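You operate a simulated robot arm through the tools that you are given. There is no shell and no other tool. Be economical: measure what you need, move in short steps, check, and stop when the job is done.

You are at the controls of a simulated robot arm. One attempt, no reset.

Task
Put the blue disc from the work top of the tall shelf rack on top of the black single valve there. Then stack the 40 steel nest from the top of the grey chute cabinet on top of the 44 steel nest. Then pull the table drawer open. The order counts.

Only the result counts: the job must be done as asked and must still hold three seconds after the hand-in. Knocking over, shifting, dropping, spilling or breaking anything else fails it.

Robot
A 7-joint arm with a two-finger parallel gripper on a trunk, on a base that drives. Base frame: it is fixed to the floor where the robot stands at the start and does not move with it; the origin is under the middle of the robot, x ahead of it, y to its left, z up. Lengths are in mm, angles in rad, forces in N, time in s.
With the tool pointing down near the work surface it reaches from about 180 to 720 mm from the robot's upright axis, wherever it stands. Its first joint turns from -2.897 to 2.897 rad. Places, roughly: black single valve (4x4x3 cm) [700, -600, 900]; steel nest [500, -1750, 750]; table drawer [600, -2900, 900]. Payload 1.57 kg.
The TCP is the grasp point between the finger pads, 30 mm short of the fingertips. In the tool frame z runs along the fingers and y along their closing line. The gripper opens to 110 mm. The fingers are 24 mm wide and 12 mm thick; the gripper's body (48 by 112 mm) begins 78 mm behind the TCP.
Orientation is told as [roll, pitch, yaw] about the base's x, y, z axes, in that order, counted from this pose: with the fingers straight down and closing along the base's y, the tool's x points along the base's -x, its y along +y and its z along -z.

Tools
- The arm moves only by the tool jog_arm. Its argument "series" is a list that holds one entry, the list of rows, each a list of 6 numbers: the shift along the tool's x, y, z in units of 150 mm (1.0 is 150 mm), then the turn, a rotation vector about the tool's x, y, z in units of 45 degrees (1.0 is 45 degrees). In form: [[[tx, ty, tz, ax, ay, az], ...]]. A call has 1 to 20 rows; each row is the pose to reach, as a shift and turn from the pose commanded when the call began, along the tool's axes at that moment. "gripper" is the finger opening in m, from 0 to 0.11, set as the call begins (left out, the last holds). A call with a number of a shift or a turn outside -1 to 1 is refused whole. Rows are played at 5 a second. More than 50 mm and 0.15 rad between two rows, or a gripper value outside its range, and nothing of the call is played. A pose out of reach is approached as far as the arm can. The call stops where the force on the tool passes 40 N (or 10 N more than at its start, if that is more) or the arm is blocked; 0.2 s more then pass. Each finger travels about 45 mm/s and halts on what it meets, pressing with about 39 N; the grip force reading is that of the motor and also rises with nothing between the fingers. The clock runs only during rows and for 0.2 s after the last one: add rows that repeat a pose to give the fingers time. The reply holds the time, the measured pose of the TCP, the force on the tool along the base axes, the opening and the grip force, in the units named above and with some noise, with the torque about the TCP (base axes, N m) and any sound that the robot's microphone picked up.
- Cameras (640 x 400 px; columns grow to the right, rows downward): "scene" is now at [5.2, 91, 1504.2]; the picture's right is [-0.69, -0.73, 0.00], its down [-0.42, 0.39, -0.82] and it looks along [0.60, -0.56, -0.57] (base axes); focal length 268 px, centre (320, 200). "wrist" rides on the gripper at [70, 16, -141] in the tool frame; the picture's right is [-0.23, 0.97, 0.00], its down [-0.86, -0.20, -0.48] and it looks along [-0.47, -0.11, 0.88] (tool axes); focal length 222 px, centre (320, 200). There is no depth. A picture from a camera that has moved, and an enlarged one, comes with that camera's place and axes in the base frame and with its lens.
- camera(camera): a new picture of that camera. The clock stands still meanwhile.
- slide_trunk(by): slides the trunk up (or, below 0, down) by that many mm; the arm and the scene camera ride with it, the base frame stays. It gives what a move gives, with no picture.
- drive_base(legs): drives the robot by 1 to 6 legs, each [ahead, turn to the left] in mm and rad, along the robot's own axes; the way and the turn of a leg run together, so that a leg with both is an arc; at most 1500 mm and 3.142 rad a leg. The arm and the cameras ride along, it lands a little off, and it stops where it bumps. It gives what a move gives.
- turn_head(pan, tilt): turns the head with the scene camera to pan (to the left, within 2.705 rad either way) and tilt (down, from -0.506 to 1.204), counted from straight ahead of the robot. It gives what a move gives.
- zoom(camera, box): a new picture of the part [left, top, right, bottom] of that camera's present view, enlarged. The clock stands still meanwhile.
- close_job(): hands the job in; it is judged then, once.

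Work in short steps. Places have to be worked out from the pictures, the camera data and where the tool is seen: move nearer, look again, correct. Check each grasp and each placing, and mend what went wrong. You have 165 turns and 120 pictures in all, those below and enlarged ones among them. Open the gripper and draw the arm clear of the work before you hand the job in, unless the task says otherwise; then end with one line.

The tools are called after "Call:" as a command line: name --argument value ..., lists and objects as JSON in quotes. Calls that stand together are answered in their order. jog_arm: Moves the arm, as the interface text tells. Its arguments: {"type":"object","properties":{"series":{"type":"array","items":{"type":"array","items":{"type":"array","items":{"type":"number"}}}},"gripper":{"type":"number"}},"required":["series"]} The other tools are called the same way: slide_trunk (by) slides the trunk up or down; drive_base (legs) drives the base; turn_head (pan, tilt) turns the head that bears the scene camera; camera (camera) takes a picture; zoom (camera, box) takes an enlarged picture of a part of a camera's view; close_job () hands the job in.

At the start:

```text
time_s: 0.0
tool_pos: [360.8, -271.2, 1129.7]
orientation: [-0.002, 0.0, 0.0]
contact_force: [-0.5, 0.1, -0.5]
ft_torque: [-0.02, 0.01, -0.03]
width: 110.1
grasp_force: 0.1
trunk travel left (down, up): [-425.0, 165.0]
robot x, y, heading: [-1.6, -4.1, 0.005]
head pan, tilt: [-0.756, 0.609]
```

scene: 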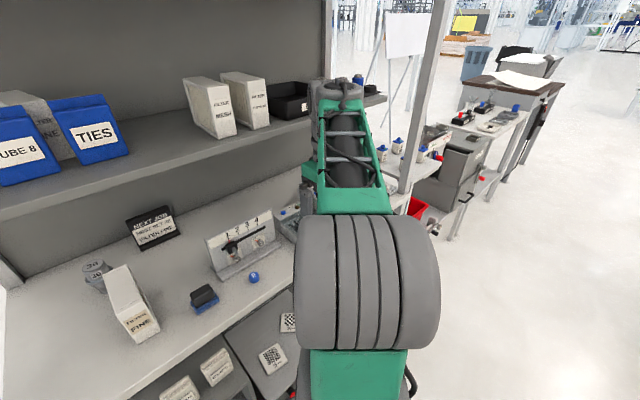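
wrist: 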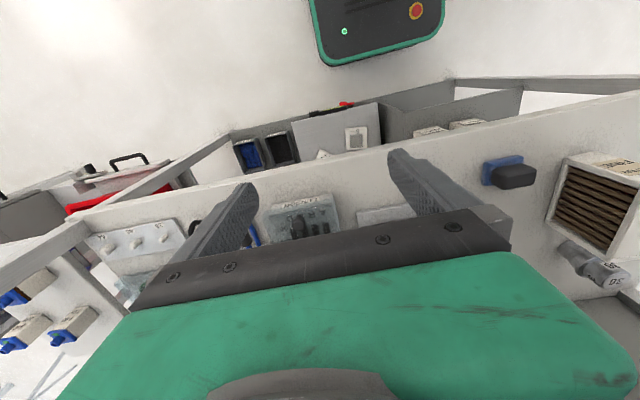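

I start by enlarging the work top region to identify the blue disc and the black single valve.

Call:
zoom --camera "scene" --box '[80, 190, 320, 340]'

Call:
zoom --camera "wrist" --box '[0, 60, 640, 340]'

```text
2.67 times, centred on (200, 265) of scene
camera zoom: at [5.2, 91.0, 1504.2], right [-0.69, -0.73, 0.0], down [-0.42, 0.39, -0.82], along [0.6, -0.56, -0.57], focal length 715 px, centre (640, 27)
```

zoom: 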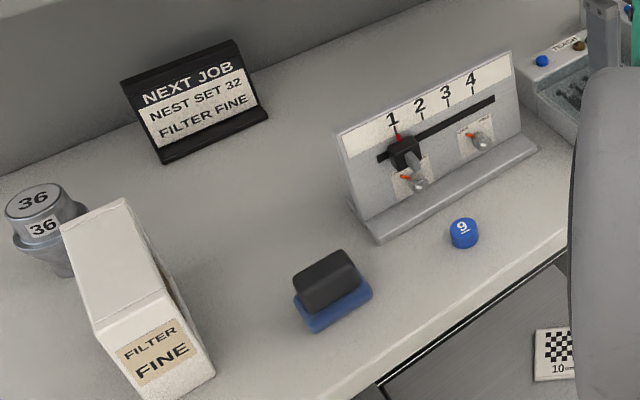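

```text
1.00 times, centred on (320, 200) of wrist (not enlarged: the box is as wide or as high as the picture)
camera zoom: at [291.9, -253.6, 1271.4], right [0.23, 0.97, 0.0], down [0.86, -0.2, 0.48], along [0.47, -0.11, -0.88], focal length 222 px, centre (320, 200)
```

zoom: 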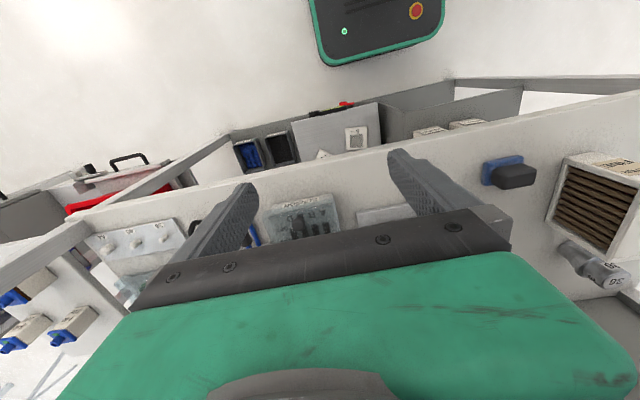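

The blue "9" disc is seen near (494,-108), and the valve at about (700,-600) is hidden behind the arm. I turn right, drive along the rack and turn back so both are in reach and visible.

Call:
drive_base --legs '[[0, -1.57], [350, 0], [0, 1.57]]'

Call:
camera --camera "scene"

Call:
camera --camera "wrist"

```text
time_s: 9.9
tool_pos: [347.0, -623.5, 1129.0]
orientation: [-0.002, 0.001, -0.023]
contact_force: [0.2, 0.2, -0.6]
ft_torque: [-0.01, -0.03, 0.01]
width: 109.8
grasp_force: 0.1
trunk travel left (down, up): [-425.0, 165.0]
robot x, y, heading: [-8.1, -350.3, -0.024]
head pan, tilt: [-0.756, 0.609]
```

```text
115 pictures are left
camera scene: at [0.4, -254.6, 1504.2], right [-0.7, -0.71, 0.0], down [-0.41, 0.4, -0.82], along [0.58, -0.58, -0.57], focal length 268 px, centre (320, 200)
```

scene: 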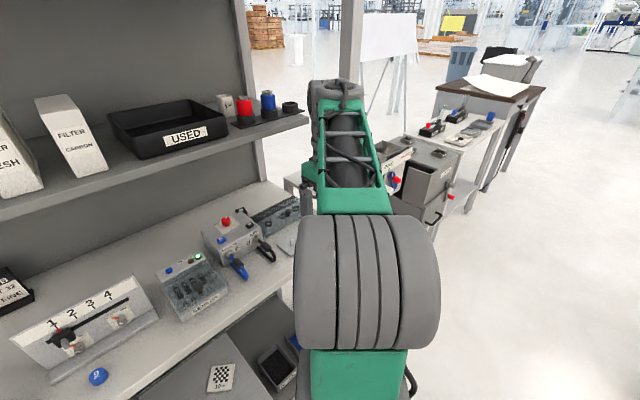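

```text
114 pictures are left
camera wrist: at [278.5, -606.3, 1271.4], right [0.25, 0.97, 0.0], down [0.85, -0.22, 0.48], along [0.46, -0.12, -0.88], focal length 222 px, centre (320, 200)
```

wrist: 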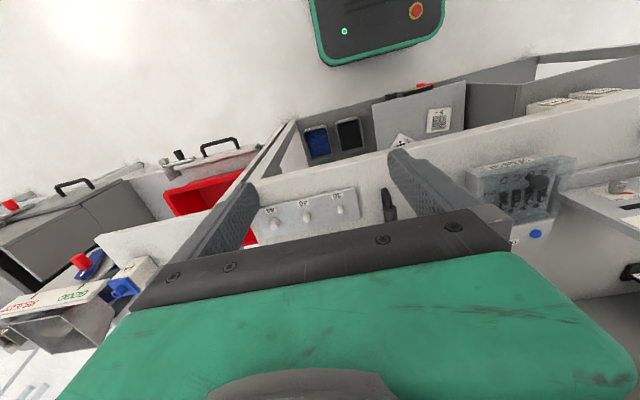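

The disc triangulates to about (485,-107,903). I enlarge the area where the valve should be.

Call:
zoom --camera "scene" --box '[140, 180, 310, 300]'

```text
3.33 times, centred on (225, 240) of scene
camera zoom: at [0.4, -254.6, 1504.2], right [-0.7, -0.71, 0.0], down [-0.41, 0.4, -0.82], along [0.58, -0.58, -0.57], focal length 893 px, centre (637, 67)
```

zoom: 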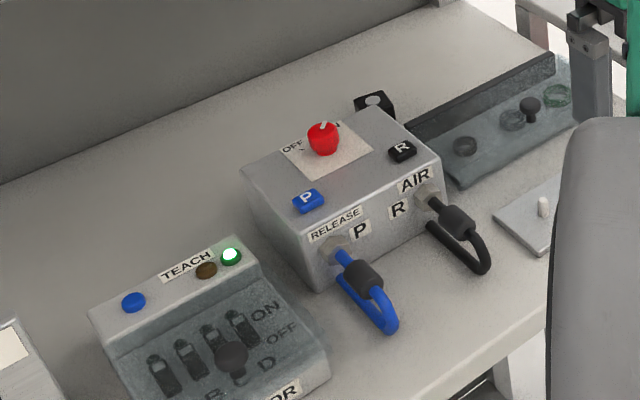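

The AIR box stands in front of a black block that should be the single valve. I zoom further on it.

Call:
zoom --camera "scene" --box '[210, 195, 274, 235]'

Call:
zoom --camera "scene" --box '[190, 70, 320, 150]'

```text
10.00 times, centred on (242, 215) of scene
camera zoom: at [0.4, -254.6, 1504.2], right [-0.7, -0.71, 0.0], down [-0.41, 0.4, -0.82], along [0.58, -0.58, -0.57], focal length 2680 px, centre (1100, 50)
```

zoom: 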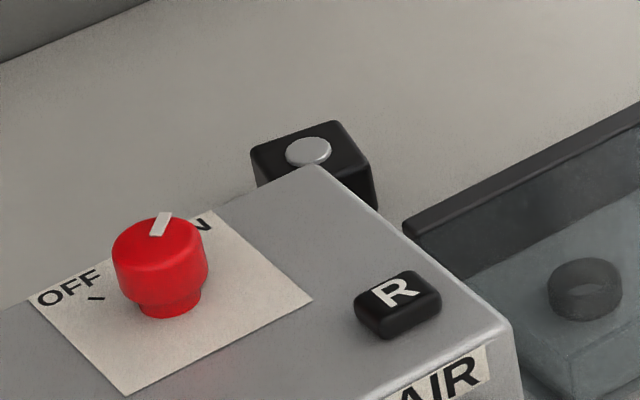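

```text
4.92 times, centred on (255, 110) of scene
camera zoom: at [0.4, -254.6, 1504.2], right [-0.7, -0.71, 0.0], down [-0.41, 0.4, -0.82], along [0.58, -0.58, -0.57], focal length 1319 px, centre (640, 643)
```

zoom: 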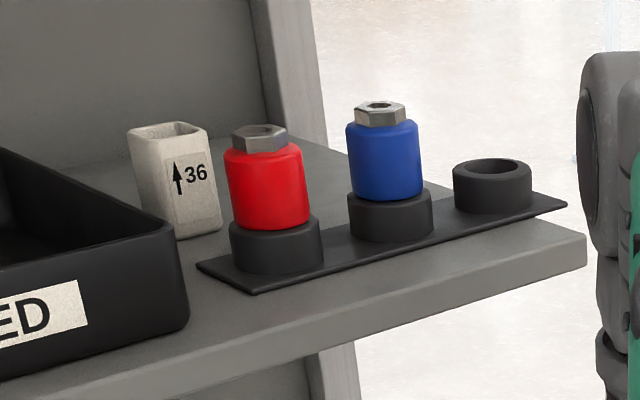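

The valve is a black block with a silver button behind the AIR box and under the shelf. To judge the shelf and box clearances, I back off and lower the trunk for a flatter view.

Call:
drive_base --legs '[[-200, 0]]'

Call:
slide_trunk --by -300

Call:
turn_head --pan -0.35 --tilt 0.2

Call:
camera --camera "scene"

```text
time_s: 11.5
tool_pos: [153.3, -620.0, 1130.2]
orientation: [-0.002, 0.0, -0.023]
contact_force: [0.3, 0.1, 0.4]
ft_torque: [-0.02, 0.0, -0.01]
width: 110.2
grasp_force: 0.0
trunk travel left (down, up): [-425.0, 165.0]
robot x, y, heading: [-207.7, -350.4, -0.025]
head pan, tilt: [-0.756, 0.609]
```

```text
time_s: 14.5
tool_pos: [152.5, -620.2, 829.1]
orientation: [-0.002, 0.0, -0.023]
contact_force: [0.4, 0.2, 0.4]
ft_torque: [0.01, -0.02, 0.01]
width: 110.1
grasp_force: 0.0
trunk travel left (down, up): [-125.0, 465.0]
robot x, y, heading: [-202.3, -344.5, -0.025]
head pan, tilt: [-0.756, 0.609]
```

```text
time_s: 15.4
tool_pos: [153.7, -620.4, 830.4]
orientation: [-0.001, -0.001, -0.022]
contact_force: [-0.6, 0.7, -0.3]
ft_torque: [-0.01, -0.01, -0.01]
width: 110.1
grasp_force: 0.1
trunk travel left (down, up): [-125.0, 465.0]
robot x, y, heading: [-204.0, -346.4, -0.023]
head pan, tilt: [-0.351, 0.201]
```

```text
110 pictures are left
camera scene: at [-170.3, -222.0, 1241.6], right [-0.37, -0.93, 0.0], down [-0.19, 0.07, -0.98], along [0.91, -0.36, -0.2], focal length 268 px, centre (320, 200)
```

scene: 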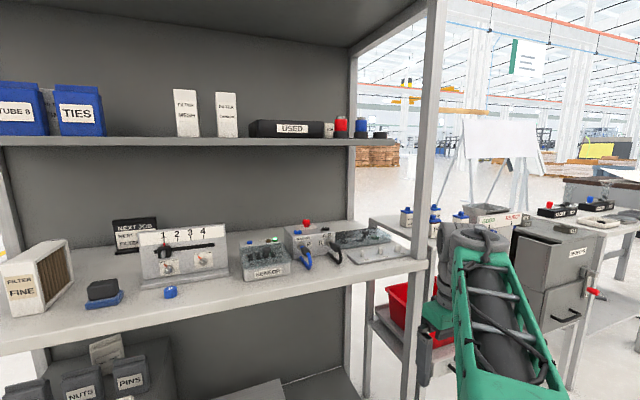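

Good flat view. I enlarge the AIR box zone and the disc.

Call:
zoom --camera "scene" --box '[220, 205, 420, 305]'

Call:
zoom --camera "scene" --box '[80, 220, 240, 320]'

```text
3.20 times, centred on (320, 255) of scene
camera zoom: at [-170.3, -222.0, 1241.6], right [-0.37, -0.93, 0.0], down [-0.19, 0.07, -0.98], along [0.91, -0.36, -0.2], focal length 858 px, centre (320, 24)
```

zoom: 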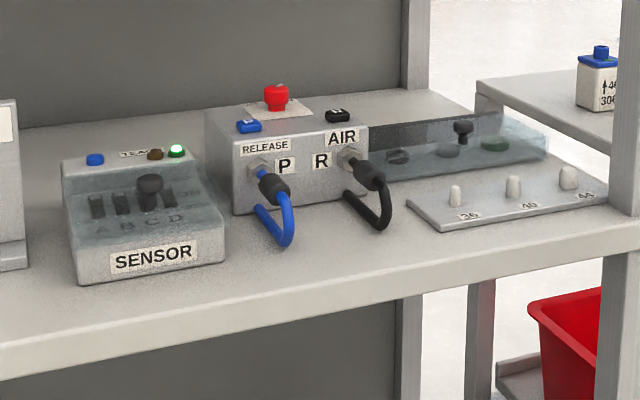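

```text
4.00 times, centred on (160, 270) of scene
camera zoom: at [-170.3, -222.0, 1241.6], right [-0.37, -0.93, 0.0], down [-0.19, 0.07, -0.98], along [0.91, -0.36, -0.2], focal length 1072 px, centre (960, -80)
```

zoom: 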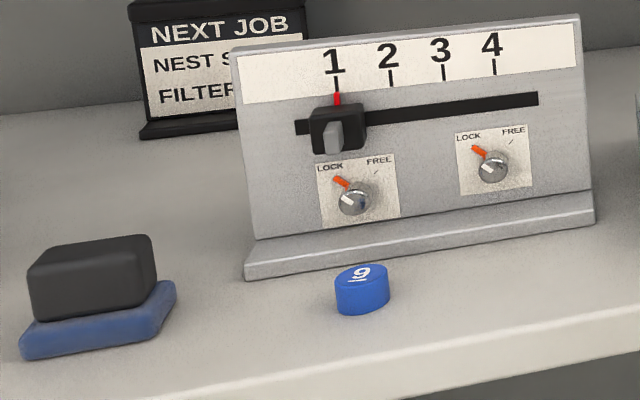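

Key geometry: work top z≈897, disc (487,-107) Ø31×17, AIR box top ≈969 (x 575–697), valve top ≈(745,-598,927), shelf underside ≈1235 with front at x≈500. A vertical tool won't fit under the shelf, so I'll grip and place with the fingers pitched 45° forward. I raise and tilt here in free space.

Call:
jog_arm --series '[[[0, 0, -0.25, 0, 0, 0], [0, 0, -0.5, 0, 0, 0], [0, 0, -0.75, 0, 0, 0], [0, 0, -1, 0, 0, 0], [0, 0, -1, 0, -0.167, 0], [0, 0, -1, 0, -0.333, 0], [0, 0, -1, 0, -0.5, 0], [0, 0, -1, 0, -0.667, 0], [0, 0, -1, 0, -0.833, 0], [0, 0, -1, 0, -1, 0], [0, 0, -1, 0, -1, 0]]]'

Call:
camera --camera "scene"

```text
time_s: 17.8
tool_pos: [163.3, -611.0, 984.3]
orientation: [-0.015, -0.664, -0.022]
contact_force: [0.4, -0.5, 0.1]
ft_torque: [0.0, 0.0, -0.02]
width: 109.8
grasp_force: 0.0
out of reach, approached as far as the arm can: row 4, 9, 10, 11
trunk travel left (down, up): [-125.0, 465.0]
robot x, y, heading: [-202.1, -344.4, -0.022]
head pan, tilt: [-0.351, 0.201]
```

```text
107 pictures are left
camera scene: at [-170.3, -221.8, 1241.7], right [-0.37, -0.93, 0.0], down [-0.19, 0.07, -0.98], along [0.91, -0.36, -0.2], focal length 268 px, centre (320, 200)
```

scene: 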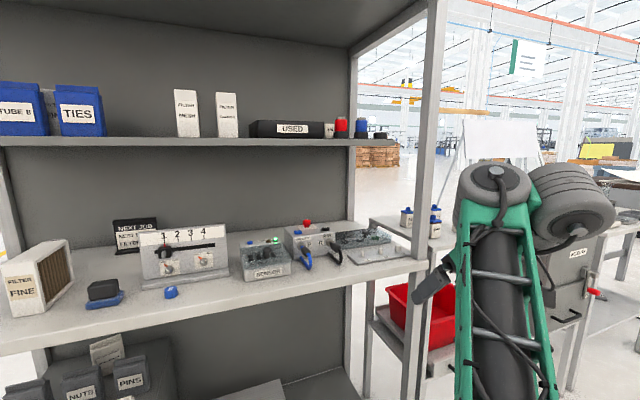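

The arm folds close here, so full tilt isn't reached yet. I bring the tool in front of the robot (two sideways jogs), which should also free the wrist.

Call:
jog_arm --series '[[[0, 0.25, 0, 0, 0, 0], [0, 0.5, 0, 0, 0, 0], [0, 0.75, 0, 0, 0, 0], [0, 1, 0, 0, 0, 0]]]'

Call:
jog_arm --series '[[[0, 0.25, 0, 0, 0, 0], [0, 0.5, 0, 0, 0, 0], [0, 0.75, 0, 0, 0, 0], [0.1, 0.75, 0.1, 0, 0, 0], [0.3, 0.75, 0.3, 0, 0, 0], [0.3, 0.75, 0.3, 0, -0.15, 0], [0.3, 0.75, 0.3, 0, -0.15, 0]]]'

```text
time_s: 18.8
tool_pos: [180.4, -461.8, 974.7]
orientation: [-0.018, -0.638, -0.029]
contact_force: [0.4, 0.3, -0.4]
ft_torque: [0.0, -0.02, -0.04]
width: 109.8
grasp_force: 0.2
trunk travel left (down, up): [-125.0, 465.0]
robot x, y, heading: [-200.4, -349.1, -0.026]
head pan, tilt: [-0.351, 0.201]
```

```text
time_s: 19.5
tool_pos: [170.7, -456.6, 962.0]
orientation: [-0.036, -0.614, -0.26]
contact_force: [-0.4, 0.5, 0.8]
ft_torque: [-0.01, -0.05, 0.01]
width: 109.9
grasp_force: 0.1
trunk travel left (down, up): [-125.0, 465.0]
robot x, y, heading: [-200.4, -344.4, -0.025]
head pan, tilt: [-0.351, 0.201]
stopped in row 3: the arm was blocked; the commanded pose is now the measured one
```

The arm got blocked at a joint limit while folded. I extend forward in free space and straighten the yaw.

Call:
jog_arm --series '[[[-0.164, 0, 0.115, 0, 0, 0], [-0.327, 0, 0.23, 0, 0, 0], [-0.49, 0, 0.345, -0.06, 0, -0.08], [-0.654, 0, 0.46, -0.12, 0, -0.16], [-0.654, 0, 0.46, -0.173, 0, -0.245], [-0.654, 0, 0.46, -0.173, 0, -0.245]]]'

Call:
camera --camera "scene"

```text
time_s: 20.9
tool_pos: [279.2, -490.1, 969.8]
orientation: [-0.033, -0.62, -0.026]
contact_force: [0.5, 0.2, -0.4]
ft_torque: [0.02, -0.01, -0.03]
width: 110.0
grasp_force: 0.1
trunk travel left (down, up): [-125.0, 465.0]
robot x, y, heading: [-201.1, -346.0, -0.028]
head pan, tilt: [-0.351, 0.201]
```

```text
106 pictures are left
camera scene: at [-170.0, -222.0, 1241.7], right [-0.37, -0.93, 0.0], down [-0.19, 0.07, -0.98], along [0.91, -0.36, -0.2], focal length 268 px, centre (320, 200)
```

scene: 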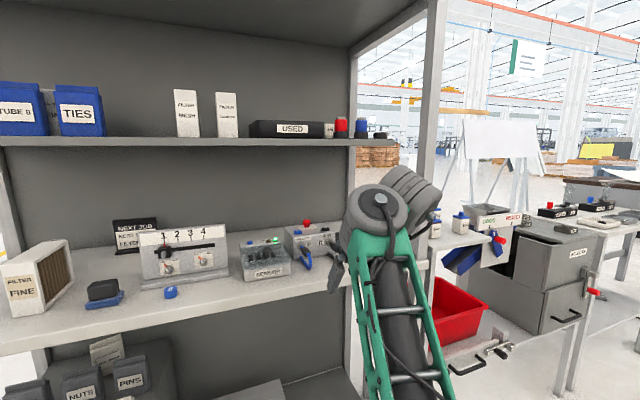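

Now I set the tilt towards 45° with the arm further extended.

Call:
jog_arm --series '[[[0, 0.1, 0, 0, -0.1, 0], [0, 0.2, 0, 0, -0.21, 0], [0, 0.3, 0, 0, -0.21, 0], [0, 0.3, 0, 0, -0.21, 0]]]'

```text
time_s: 21.9
tool_pos: [264.1, -431.1, 995.6]
orientation: [-0.04, -0.776, -0.017]
contact_force: [0.6, 0.1, 0.1]
ft_torque: [0.03, -0.02, 0.02]
width: 109.9
grasp_force: 0.0
out of reach, approached as far as the arm can: row 2, 3, 4
trunk travel left (down, up): [-125.0, 465.0]
robot x, y, heading: [-205.2, -347.0, -0.026]
head pan, tilt: [-0.351, 0.201]
```

I extend further forward and lower a bit to see if full tilt holds.

Call:
jog_arm --series '[[[-0.15, 0, 0.15, 0, 0, 0], [-0.3, 0, 0.3, 0, 0, 0], [-0.3, 0, 0.42, 0, 0, 0], [-0.3, 0, 0.42, 0, 0, 0]]]'

```text
time_s: 22.9
tool_pos: [334.0, -431.5, 1015.6]
orientation: [-0.041, -0.763, -0.018]
contact_force: [0.5, -0.6, -0.7]
ft_torque: [0.02, 0.01, -0.01]
width: 109.9
grasp_force: 0.0
out of reach, approached as far as the arm can: row 1, 2, 3, 4
trunk travel left (down, up): [-125.0, 465.0]
robot x, y, heading: [-202.6, -346.6, -0.022]
head pan, tilt: [-0.351, 0.201]
```

Lower z isn't reachable with this tilt at this trunk height. I look at the wrist to learn how high it stands above the TCP.

Call:
camera --camera "scene"

Call:
camera --camera "wrist"

```text
105 pictures are left
camera scene: at [-169.3, -221.9, 1241.6], right [-0.37, -0.93, 0.0], down [-0.19, 0.07, -0.98], along [0.91, -0.36, -0.2], focal length 268 px, centre (320, 200)
```

scene: 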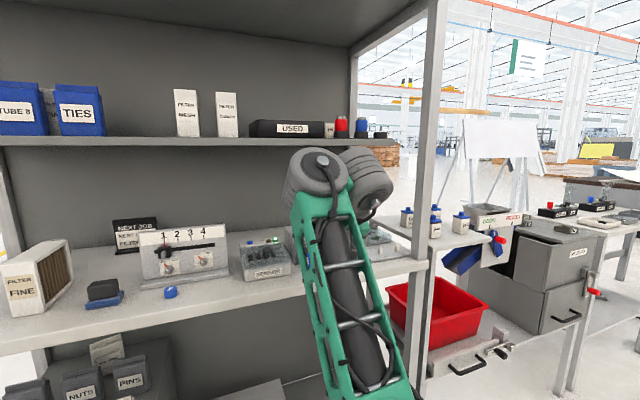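

```text
104 pictures are left
camera wrist: at [187.4, -406.3, 1070.3], right [0.21, 0.97, 0.13], down [0.28, -0.19, 0.94], along [0.94, -0.16, -0.31], focal length 222 px, centre (320, 200)
```

wrist: 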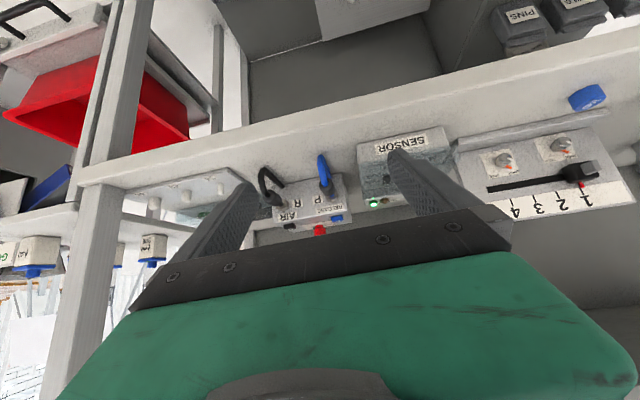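

I can't tell elbow from wrist in this view; I tilt the head down to see how the arm is laid out.

Call:
turn_head --pan -0.4 --tilt 1.0

Call:
camera --camera "scene"

```text
time_s: 24.0
tool_pos: [333.2, -432.7, 1017.0]
orientation: [-0.04, -0.765, -0.019]
contact_force: [0.2, -0.3, 0.0]
ft_torque: [-0.02, 0.03, 0.03]
width: 110.1
grasp_force: 0.0
trunk travel left (down, up): [-125.0, 465.0]
robot x, y, heading: [-198.7, -345.1, -0.026]
head pan, tilt: [-0.4, 1.0]
```

```text
103 pictures are left
camera scene: at [-193.2, -216.5, 1173.0], right [-0.41, -0.91, 0.0], down [-0.77, 0.35, -0.54], along [0.49, -0.22, -0.84], focal length 268 px, centre (320, 200)
```

scene: 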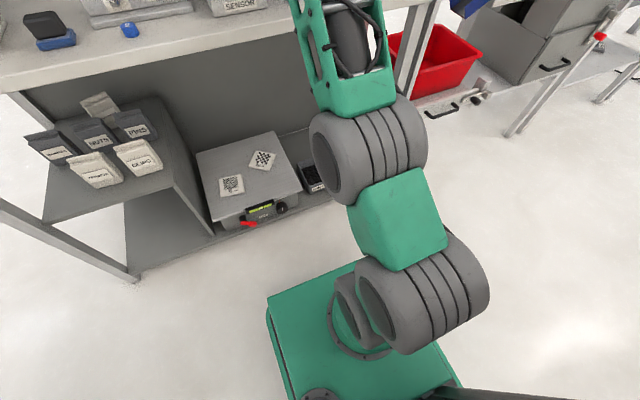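

The elbow hangs low and the forearm rises steeply: the trunk is too low for this target, so I raise it 180 mm and then bring the tool down.

Call:
slide_trunk --by 180

Call:
jog_arm --series '[[[0.15, 0, 0.15, 0, 0, 0], [0.3, 0, 0.3, 0, 0, 0], [0.45, 0, 0.45, 0, 0, 0], [0.6, 0, 0.6, 0, 0, 0], [0.75, 0, 0.75, 0, -0.025, 0], [0.85, 0, 0.85, 0, -0.025, 0], [0.85, 0, 0.85, 0, -0.025, 0]]]'

Call:
camera --camera "scene"

```text
time_s: 26.0
tool_pos: [333.3, -430.7, 1197.1]
orientation: [-0.04, -0.766, -0.02]
contact_force: [0.6, 0.5, -0.8]
ft_torque: [0.03, 0.01, 0.03]
width: 110.2
grasp_force: 0.0
trunk travel left (down, up): [-305.0, 285.0]
robot x, y, heading: [-206.0, -342.5, -0.022]
head pan, tilt: [-0.4, 1.0]
```

```text
time_s: 27.7
tool_pos: [391.4, -379.2, 986.9]
orientation: [-0.007, -0.719, 0.089]
contact_force: [0.4, 0.2, -0.8]
ft_torque: [0.03, -0.05, 0.01]
width: 110.1
grasp_force: 0.0
out of reach, approached as far as the arm can: row 1, 2, 3, 4, 5, 6
trunk travel left (down, up): [-305.0, 285.0]
robot x, y, heading: [-201.1, -347.4, -0.025]
head pan, tilt: [-0.4, 1.0]
stopped in row 7: the arm was blocked; the commanded pose is now the measured one
```

```text
102 pictures are left
camera scene: at [-184.6, -218.0, 1352.6], right [-0.41, -0.91, 0.0], down [-0.77, 0.35, -0.53], along [0.49, -0.22, -0.85], focal length 268 px, centre (320, 200)
```

scene: 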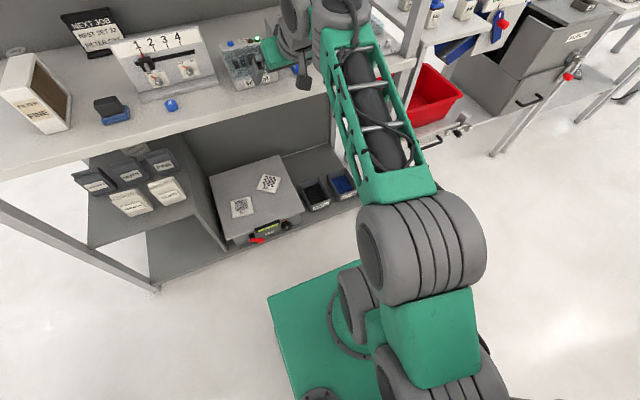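

The tool came down (z 987) as it moved outward. I rotate the base left so the tool faces the disc, then look.

Call:
drive_base --legs '[[0, 0.36]]'

Call:
turn_head --pan -0.3 --tilt 0.6

Call:
camera --camera "scene"

Call:
camera --camera "wrist"

```text
time_s: 29.2
tool_pos: [366.7, -170.9, 987.9]
orientation: [-0.009, -0.72, 0.444]
contact_force: [0.3, -0.6, 0.4]
ft_torque: [0.02, -0.02, 0.04]
width: 110.2
grasp_force: 0.0
trunk travel left (down, up): [-305.0, 285.0]
robot x, y, heading: [-203.8, -343.0, 0.332]
head pan, tilt: [-0.4, 1.0]
```

```text
time_s: 30.1
tool_pos: [366.0, -170.8, 986.6]
orientation: [-0.008, -0.716, 0.446]
contact_force: [0.0, 0.2, -0.3]
ft_torque: [0.03, 0.0, 0.04]
width: 110.1
grasp_force: 0.0
trunk travel left (down, up): [-305.0, 285.0]
robot x, y, heading: [-199.8, -347.5, 0.326]
head pan, tilt: [-0.3, 0.6]
```

```text
101 pictures are left
camera scene: at [-210.4, -212.2, 1384.2], right [0.03, -1.0, 0.0], down [-0.57, -0.02, -0.82], along [0.82, 0.02, -0.57], focal length 268 px, centre (320, 200)
```

scene: 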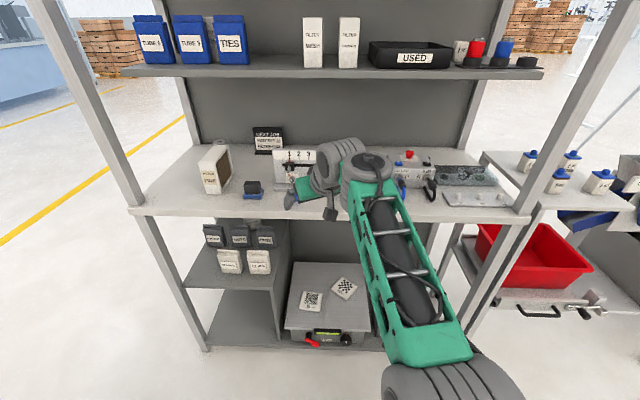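

```text
100 pictures are left
camera wrist: at [227.8, -217.3, 1047.2], right [-0.26, 0.95, 0.14], down [0.38, -0.04, 0.92], along [0.89, 0.3, -0.35], focal length 222 px, centre (320, 200)
```

wrist: 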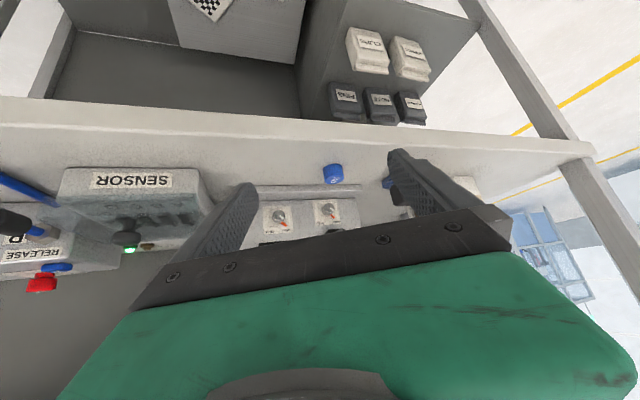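

The wrist view puts the disc at about (489,-104), agreeing. I advance along the tool heading to hover over it, with the fingers narrowed to 60 mm.

Call:
jog_arm --series '[[[-0.18, 0.013, 0.21, 0, 0, 0], [-0.36, 0.027, 0.43, 0, 0, 0], [-0.546, 0.04, 0.653, 0, 0, 0], [-0.546, 0.04, 0.653, 0, 0, 0]]]' --gripper 0.06

Call:
camera --camera "wrist"

```text
time_s: 31.1
tool_pos: [472.6, -112.4, 973.1]
orientation: [-0.01, -0.728, 0.447]
contact_force: [1.1, 0.3, 0.5]
ft_torque: [0.02, 0.02, 0.01]
width: 60.0
grasp_force: 0.1
trunk travel left (down, up): [-305.0, 285.0]
robot x, y, heading: [-200.4, -346.9, 0.333]
head pan, tilt: [-0.3, 0.6]
```

```text
99 pictures are left
camera wrist: at [333.9, -159.3, 1032.2], right [-0.26, 0.95, 0.14], down [0.37, -0.04, 0.93], along [0.89, 0.3, -0.35], focal length 222 px, centre (320, 200)
```

wrist: 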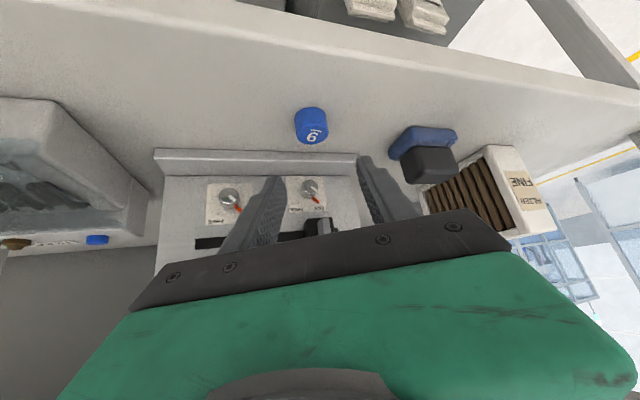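

I lower straight to the grasp height (z≈930), fingers straddling the disc.

Call:
jog_arm --series '[[[0.06, 0, 0.08, 0, 0, 0], [0.12, 0, 0.16, 0, 0, 0], [0.15, 0, 0.2, 0, 0, 0], [0.174, 0, 0.233, 0, 0, 0], [0.174, 0, 0.233, 0, 0, 0]]]'

Call:
camera --camera "wrist"

Call:
zoom --camera "scene" --box '[260, 140, 380, 215]'

```text
time_s: 32.3
tool_pos: [475.3, -112.8, 930.1]
orientation: [-0.011, -0.731, 0.447]
contact_force: [-0.2, -0.7, 7.2]
ft_torque: [0.26, -0.01, 0.11]
width: 59.8
grasp_force: 0.0
trunk travel left (down, up): [-305.0, 285.0]
robot x, y, heading: [-201.1, -341.5, 0.334]
head pan, tilt: [-0.3, 0.6]
```

```text
98 pictures are left
camera wrist: at [336.6, -159.5, 989.8], right [-0.26, 0.95, 0.14], down [0.37, -0.04, 0.93], along [0.89, 0.3, -0.34], focal length 222 px, centre (320, 200)
```

wrist: 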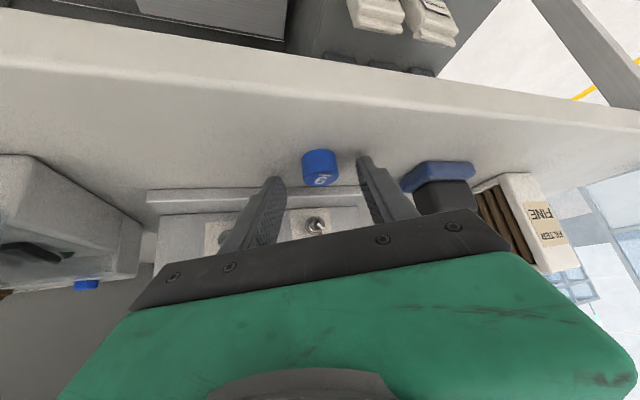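

```text
5.33 times, centred on (320, 178) of scene
camera zoom: at [-219.4, -214.6, 1385.1], right [0.03, -1.0, 0.0], down [-0.56, -0.02, -0.83], along [0.82, 0.03, -0.56], focal length 1429 px, centre (320, 320)
```

zoom: 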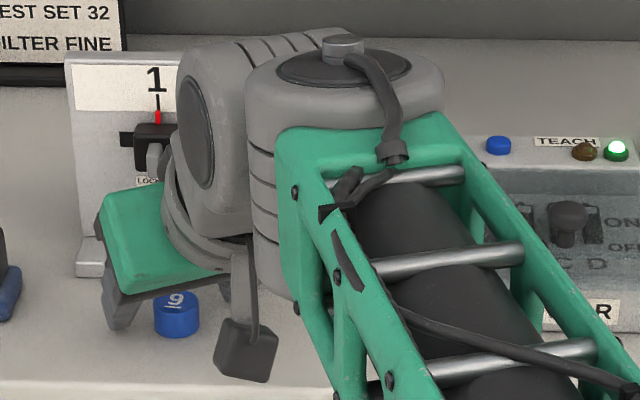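

Tips touch the work top lightly (7 N) and the disc sits centred between them. I lift 1.5 mm and close on it.

Call:
jog_arm --series '[[[-0.007, 0, -0.0075, 0, 0, 0], [-0.007, 0, -0.0075, 0, 0, 0], [-0.007, 0, -0.0075, 0, 0, 0], [-0.007, 0, -0.0075, 0, 0, 0], [-0.007, 0, -0.0075, 0, 0, 0]]]' --gripper 0.01

Call:
camera --camera "wrist"

```text
time_s: 33.5
tool_pos: [475.6, -112.4, 931.8]
orientation: [-0.009, -0.729, 0.448]
contact_force: [0.4, -2.9, 6.6]
ft_torque: [0.05, -0.08, -0.06]
width: 24.6
grasp_force: 35.7
trunk travel left (down, up): [-305.0, 285.0]
robot x, y, heading: [-199.6, -344.4, 0.329]
head pan, tilt: [-0.3, 0.6]
```

```text
96 pictures are left
camera wrist: at [336.3, -159.3, 990.2], right [-0.26, 0.95, 0.14], down [0.37, -0.04, 0.93], along [0.89, 0.3, -0.35], focal length 222 px, centre (320, 200)
```

wrist: 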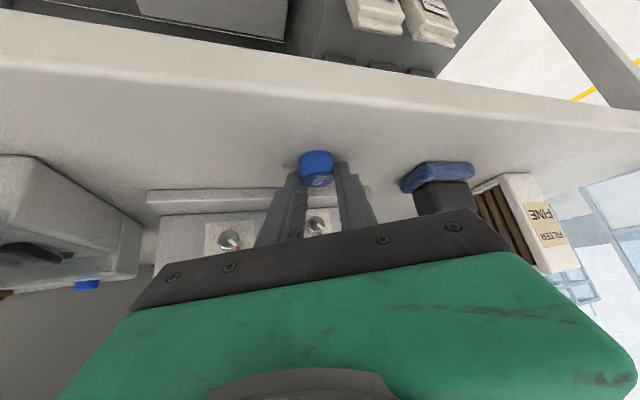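

Width reads 24.6 mm, smaller than my 30 mm estimate; I zoom in to see if it's held off-centre.

Call:
zoom --camera "wrist" --box '[264, 130, 376, 200]'

```text
5.71 times, centred on (320, 165) of wrist
camera zoom: at [336.3, -159.3, 990.2], right [-0.26, 0.95, 0.14], down [0.37, -0.04, 0.93], along [0.89, 0.3, -0.35], focal length 1269 px, centre (320, 400)
```

zoom: 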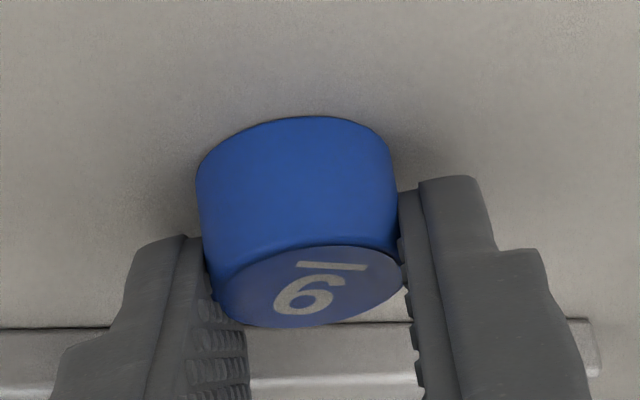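

The disc's width is about 26 mm, so the grip spans its diameter. I lift 60 mm and check that it stays level.

Call:
jog_arm --series '[[[-0.09, 0, -0.1, 0, 0, 0], [-0.18, 0, -0.2, 0, 0, 0], [-0.266, 0, -0.3, 0, 0, 0], [-0.266, 0, -0.3, 0, 0, 0]]]'

Call:
zoom --camera "wrist" --box '[264, 130, 376, 200]'

```text
time_s: 34.5
tool_pos: [474.5, -112.2, 991.3]
orientation: [-0.008, -0.725, 0.448]
contact_force: [0.2, 0.6, -0.8]
ft_torque: [0.01, -0.02, 0.01]
width: 24.7
grasp_force: 36.6
trunk travel left (down, up): [-305.0, 285.0]
robot x, y, heading: [-203.3, -343.9, 0.333]
head pan, tilt: [-0.3, 0.6]
```

```text
5.71 times, centred on (320, 165) of wrist
camera zoom: at [335.5, -159.1, 1051.7], right [-0.26, 0.95, 0.14], down [0.37, -0.04, 0.93], along [0.89, 0.3, -0.35], focal length 1269 px, centre (320, 400)
```

zoom: 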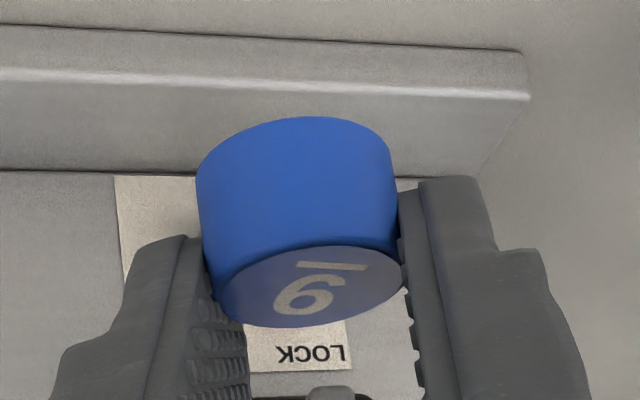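

Disc is held level. I raise a little, then back away, line up on y≈-598 with heading 0, staying short of the rack for a fresh look at the valve.

Call:
drive_base --legs '[[-600, 0], [0, -0.533], [290, 0], [0, 0.2], [280, 0]]'

Call:
turn_head --pan 0.0 --tilt 0.4

Call:
camera --camera "scene"

Call:
camera --camera "wrist"

```text
time_s: 43.2
tool_pos: [509.5, -578.1, 991.4]
orientation: [-0.009, -0.727, 0.133]
contact_force: [-0.7, 0.0, 0.0]
ft_torque: [0.0, -0.01, 0.0]
width: 24.5
grasp_force: 36.3
trunk travel left (down, up): [-305.0, 285.0]
robot x, y, heading: [-203.5, -590.4, 0.019]
head pan, tilt: [-0.3, 0.6]
```

```text
time_s: 44.0
tool_pos: [510.2, -577.9, 991.8]
orientation: [-0.009, -0.726, 0.133]
contact_force: [-0.1, 0.6, -0.5]
ft_torque: [0.03, 0.01, 0.0]
width: 24.7
grasp_force: 36.4
trunk travel left (down, up): [-305.0, 285.0]
robot x, y, heading: [-203.6, -590.5, 0.021]
head pan, tilt: [0.0, 0.4]
```

```text
93 pictures are left
camera scene: at [-173.5, -433.7, 1403.1], right [0.02, -1.0, 0.0], down [-0.39, -0.01, -0.92], along [0.92, 0.01, -0.39], focal length 268 px, centre (320, 200)
```

scene: 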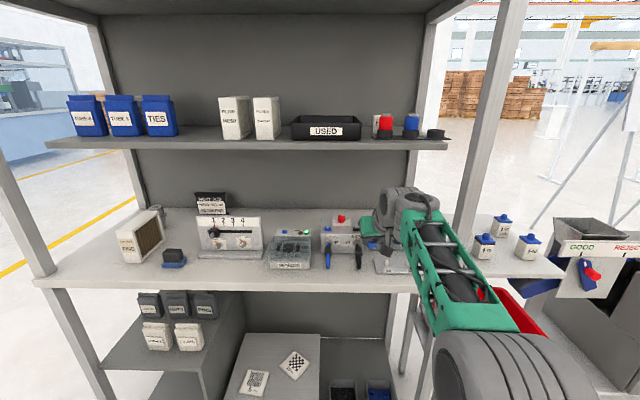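

```text
92 pictures are left
camera wrist: at [363.2, -578.7, 1051.6], right [0.05, 0.99, 0.14], down [0.34, -0.15, 0.93], along [0.94, 0.01, -0.35], focal length 222 px, centre (320, 200)
```

wrist: 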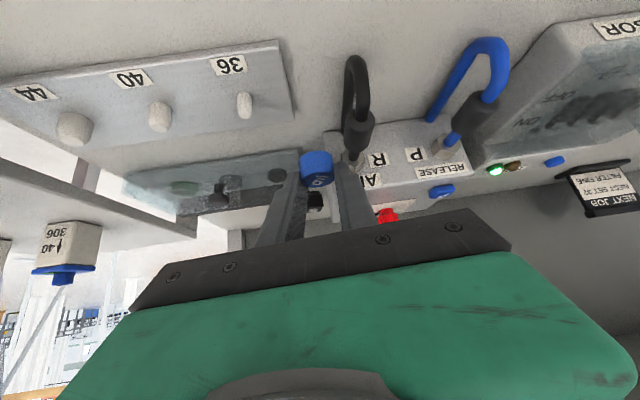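

I zoom on the held disc and the area behind it, to see the valve from the wrist camera.

Call:
zoom --camera "wrist" --box '[250, 140, 410, 240]'

Call:
zoom --camera "scene" --box '[300, 180, 420, 255]'

```text
4.00 times, centred on (330, 190) of wrist
camera zoom: at [363.2, -578.7, 1051.6], right [0.05, 0.99, 0.14], down [0.34, -0.15, 0.93], along [0.94, 0.01, -0.35], focal length 888 px, centre (280, 240)
```

zoom: 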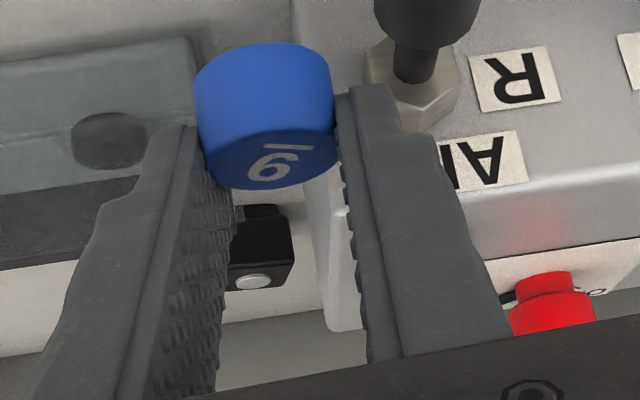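

```text
5.33 times, centred on (360, 218) of scene
camera zoom: at [-173.5, -433.7, 1403.1], right [0.02, -1.0, 0.0], down [-0.39, -0.01, -0.92], along [0.92, 0.01, -0.39], focal length 1429 px, centre (107, 107)
```

zoom: 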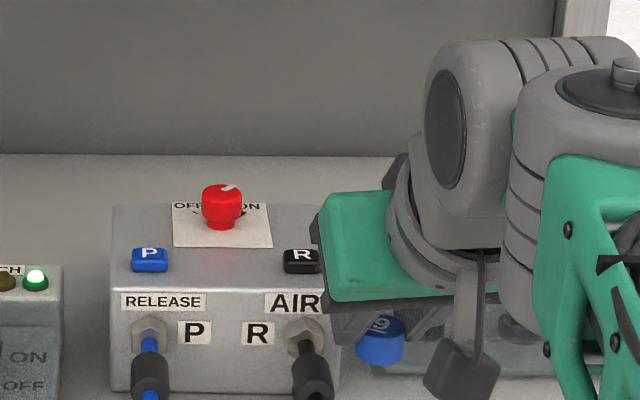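

The valve's silver button is visible between the fingers: I judge its centre at about (735,-590). I raise to z≈1008 so the tips clear the AIR box, shift right 18 mm, then drive 170 mm ahead.

Call:
jog_arm --series '[[[-0.075, -0.06, -0.085, 0, 0, 0], [-0.075, -0.12, -0.085, 0, 0, 0], [-0.075, -0.12, -0.085, 0, 0, 0]]]'

Call:
drive_base --legs '[[130, 0]]'

Call:
zoom --camera "wrist" --box '[250, 140, 410, 240]'

Call:
camera --camera "scene"

```text
time_s: 44.9
tool_pos: [511.6, -595.5, 1009.4]
orientation: [-0.007, -0.727, 0.132]
contact_force: [0.2, -0.2, 0.0]
ft_torque: [0.03, 0.0, 0.0]
width: 24.8
grasp_force: 36.5
trunk travel left (down, up): [-305.0, 285.0]
robot x, y, heading: [-207.9, -588.6, 0.021]
head pan, tilt: [0.0, 0.4]
```

```text
time_s: 46.1
tool_pos: [640.1, -593.3, 1009.6]
orientation: [-0.008, -0.727, 0.133]
contact_force: [0.2, -0.4, -0.9]
ft_torque: [0.02, -0.04, 0.01]
width: 24.5
grasp_force: 35.9
trunk travel left (down, up): [-305.0, 285.0]
robot x, y, heading: [-77.1, -585.1, 0.017]
head pan, tilt: [0.0, 0.4]
```

```text
4.00 times, centred on (330, 190) of wrist
camera zoom: at [493.5, -595.6, 1069.1], right [0.05, 0.99, 0.14], down [0.34, -0.15, 0.93], along [0.94, 0.01, -0.35], focal length 888 px, centre (280, 240)
```

zoom: 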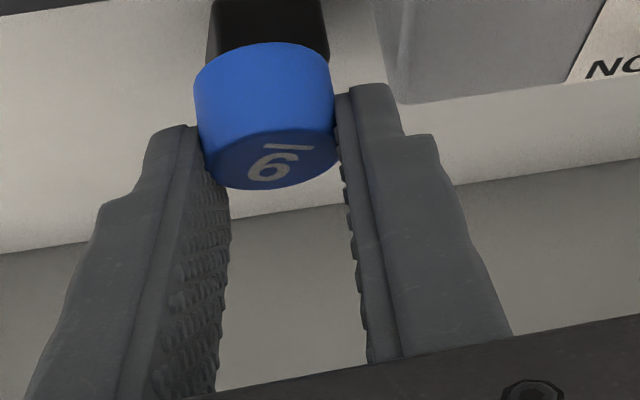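

```text
88 pictures are left
camera scene: at [-44.4, -431.7, 1403.1], right [0.01, -1.0, 0.0], down [-0.39, -0.01, -0.92], along [0.92, 0.01, -0.39], focal length 268 px, centre (320, 200)
```

scene: 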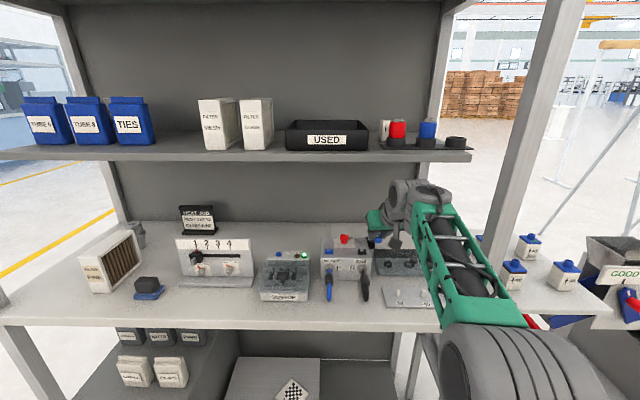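

The valve now appears just beyond/below the disc; I take a wider wrist crop.

Call:
zoom --camera "wrist" --box '[240, 90, 400, 190]'

Call:
zoom --camera "scene" --box '[320, 170, 480, 270]'

```text
4.00 times, centred on (320, 140) of wrist
camera zoom: at [493.5, -595.6, 1069.1], right [0.05, 0.99, 0.14], down [0.34, -0.15, 0.93], along [0.94, 0.01, -0.35], focal length 888 px, centre (320, 440)
```

zoom: 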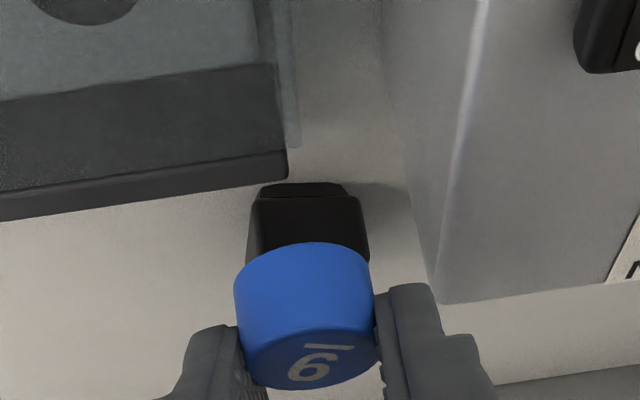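

```text
4.00 times, centred on (400, 220) of scene
camera zoom: at [-44.4, -431.7, 1403.1], right [0.01, -1.0, 0.0], down [-0.39, -0.01, -0.92], along [0.92, 0.01, -0.39], focal length 1072 px, centre (0, 120)
```

zoom: 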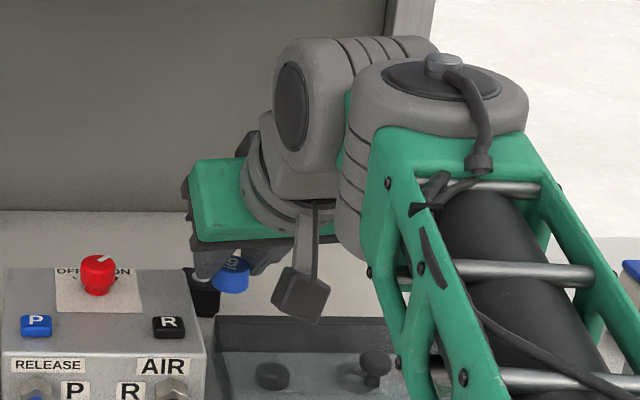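

I now judge the valve centre at (743,-588) and the disc at (657,-594). I drive 80 mm ahead and shift left 5 mm.

Call:
drive_base --legs '[[80, 0]]'

Call:
jog_arm --series '[[[0, 0.035, 0, 0, 0, 0], [0, 0.035, 0, 0, 0, 0]]]'

Call:
zoom --camera "wrist" --box '[240, 90, 400, 190]'

Call:
zoom --camera "scene" --box '[320, 170, 480, 270]'

```text
time_s: 47.2
tool_pos: [721.6, -593.6, 1008.7]
orientation: [-0.008, -0.726, 0.131]
contact_force: [0.9, -0.3, 0.3]
ft_torque: [0.0, -0.01, 0.0]
width: 24.6
grasp_force: 35.9
trunk travel left (down, up): [-305.0, 285.0]
robot x, y, heading: [5.2, -587.6, 0.018]
head pan, tilt: [0.0, 0.4]
```

```text
time_s: 47.8
tool_pos: [720.3, -586.8, 1009.0]
orientation: [-0.008, -0.726, 0.131]
contact_force: [0.3, 0.4, -0.4]
ft_torque: [0.03, 0.01, 0.01]
width: 24.7
grasp_force: 36.6
trunk travel left (down, up): [-305.0, 285.0]
robot x, y, heading: [4.7, -586.0, 0.014]
head pan, tilt: [0.0, 0.4]
```

```text
4.00 times, centred on (320, 140) of wrist
camera zoom: at [574.1, -588.4, 1069.0], right [0.05, 0.99, 0.14], down [0.34, -0.15, 0.93], along [0.94, 0.01, -0.35], focal length 888 px, centre (320, 440)
```

zoom: 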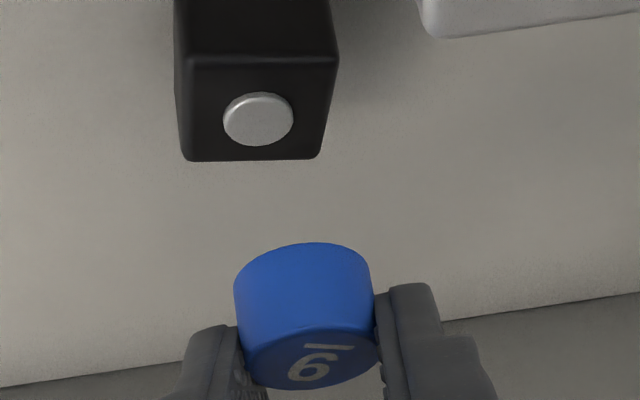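

```text
4.00 times, centred on (400, 220) of scene
camera zoom: at [37.1, -430.4, 1403.1], right [0.01, -1.0, 0.0], down [-0.39, -0.01, -0.92], along [0.92, 0.01, -0.39], focal length 1072 px, centre (0, 120)
```

zoom: 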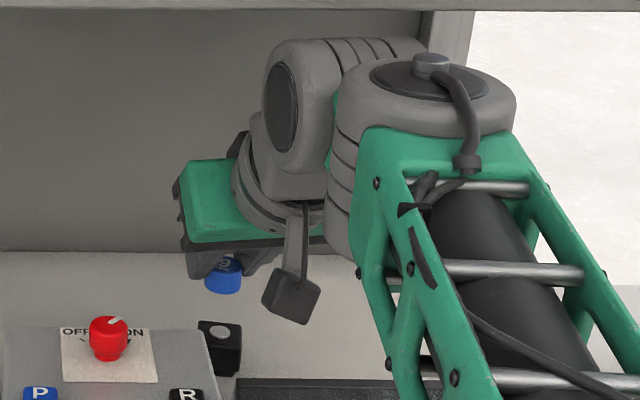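

Both cameras agree that the disc must move about +1 mm in x and -2.5 mm in y. I lower 36 mm first.

Call:
jog_arm --series '[[[0.05, -0.017, 0.065, 0, 0, 0], [0.1, -0.017, 0.13, 0, 0, 0], [0.155, -0.017, 0.185, 0, 0, 0], [0.155, -0.017, 0.185, 0, 0, 0]]]'

Call:
zoom --camera "wrist" --box '[240, 90, 400, 190]'

Call:
zoom --camera "scene" --box '[340, 200, 420, 250]'

```text
time_s: 48.8
tool_pos: [723.0, -590.3, 972.6]
orientation: [-0.008, -0.727, 0.131]
contact_force: [-0.5, 0.5, -0.6]
ft_torque: [0.0, 0.01, 0.0]
width: 24.4
grasp_force: 36.4
trunk travel left (down, up): [-305.0, 285.0]
robot x, y, heading: [3.2, -583.9, 0.013]
head pan, tilt: [0.0, 0.4]
```

```text
4.00 times, centred on (320, 140) of wrist
camera zoom: at [575.9, -591.9, 1033.6], right [0.05, 0.99, 0.14], down [0.34, -0.15, 0.93], along [0.94, 0.01, -0.35], focal length 888 px, centre (320, 440)
```

zoom: 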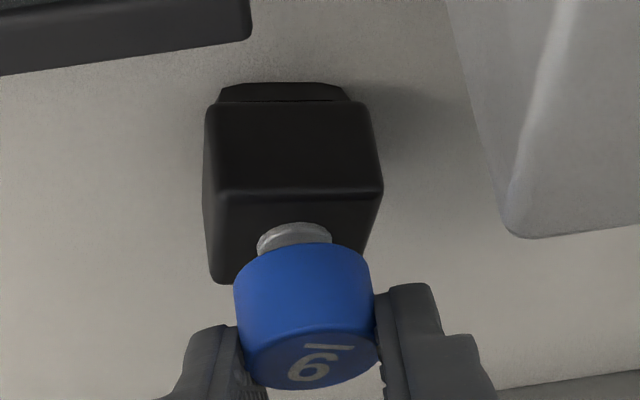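

```text
8.00 times, centred on (380, 225) of scene
camera zoom: at [37.2, -430.5, 1403.2], right [0.01, -1.0, 0.0], down [-0.39, -0.01, -0.92], along [0.92, 0.01, -0.39], focal length 2144 px, centre (-160, 0)
```

zoom: 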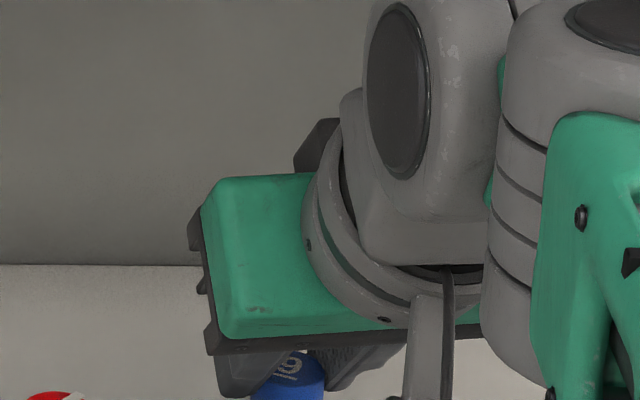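

Alignment is within ~1–2 mm. I go on lowering in small steps to contact.

Call:
jog_arm --series '[[[0.013, -0.005, 0.015, 0, 0, 0], [0.027, -0.007, 0.03, 0, 0, 0], [0.027, -0.007, 0.03, 0, 0, 0]]]'

Call:
zoom --camera "wrist" --box '[240, 90, 400, 190]'

```text
time_s: 49.6
tool_pos: [721.7, -592.2, 967.7]
orientation: [-0.009, -0.726, 0.131]
contact_force: [-0.1, 0.4, 0.1]
ft_torque: [0.0, -0.01, -0.01]
width: 24.7
grasp_force: 36.7
trunk travel left (down, up): [-305.0, 285.0]
robot x, y, heading: [10.2, -585.5, 0.018]
head pan, tilt: [0.0, 0.4]
```

```text
4.00 times, centred on (320, 140) of wrist
camera zoom: at [576.0, -593.0, 1027.2], right [0.05, 0.99, 0.14], down [0.34, -0.15, 0.93], along [0.94, 0.01, -0.35], focal length 888 px, centre (320, 440)
```

zoom: 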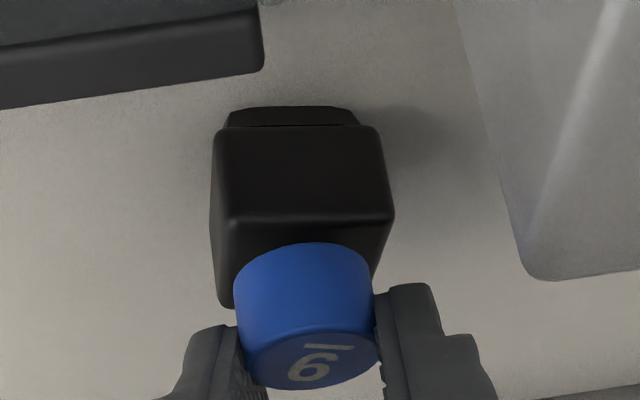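

Laterally centred. I lower 3 mm more and read the force.

Call:
jog_arm --series '[[[0.007, 0, 0.0075, 0, 0, 0], [0.0135, 0, 0.015, 0, 0, 0], [0.0135, 0, 0.015, 0, 0, 0]]]'

```text
time_s: 50.4
tool_pos: [722.2, -591.8, 963.3]
orientation: [-0.009, -0.726, 0.132]
contact_force: [-0.8, 0.6, 0.9]
ft_torque: [-0.03, 0.01, 0.01]
width: 24.4
grasp_force: 36.9
trunk travel left (down, up): [-305.0, 285.0]
robot x, y, heading: [8.7, -588.1, 0.015]
head pan, tilt: [0.0, 0.4]
```

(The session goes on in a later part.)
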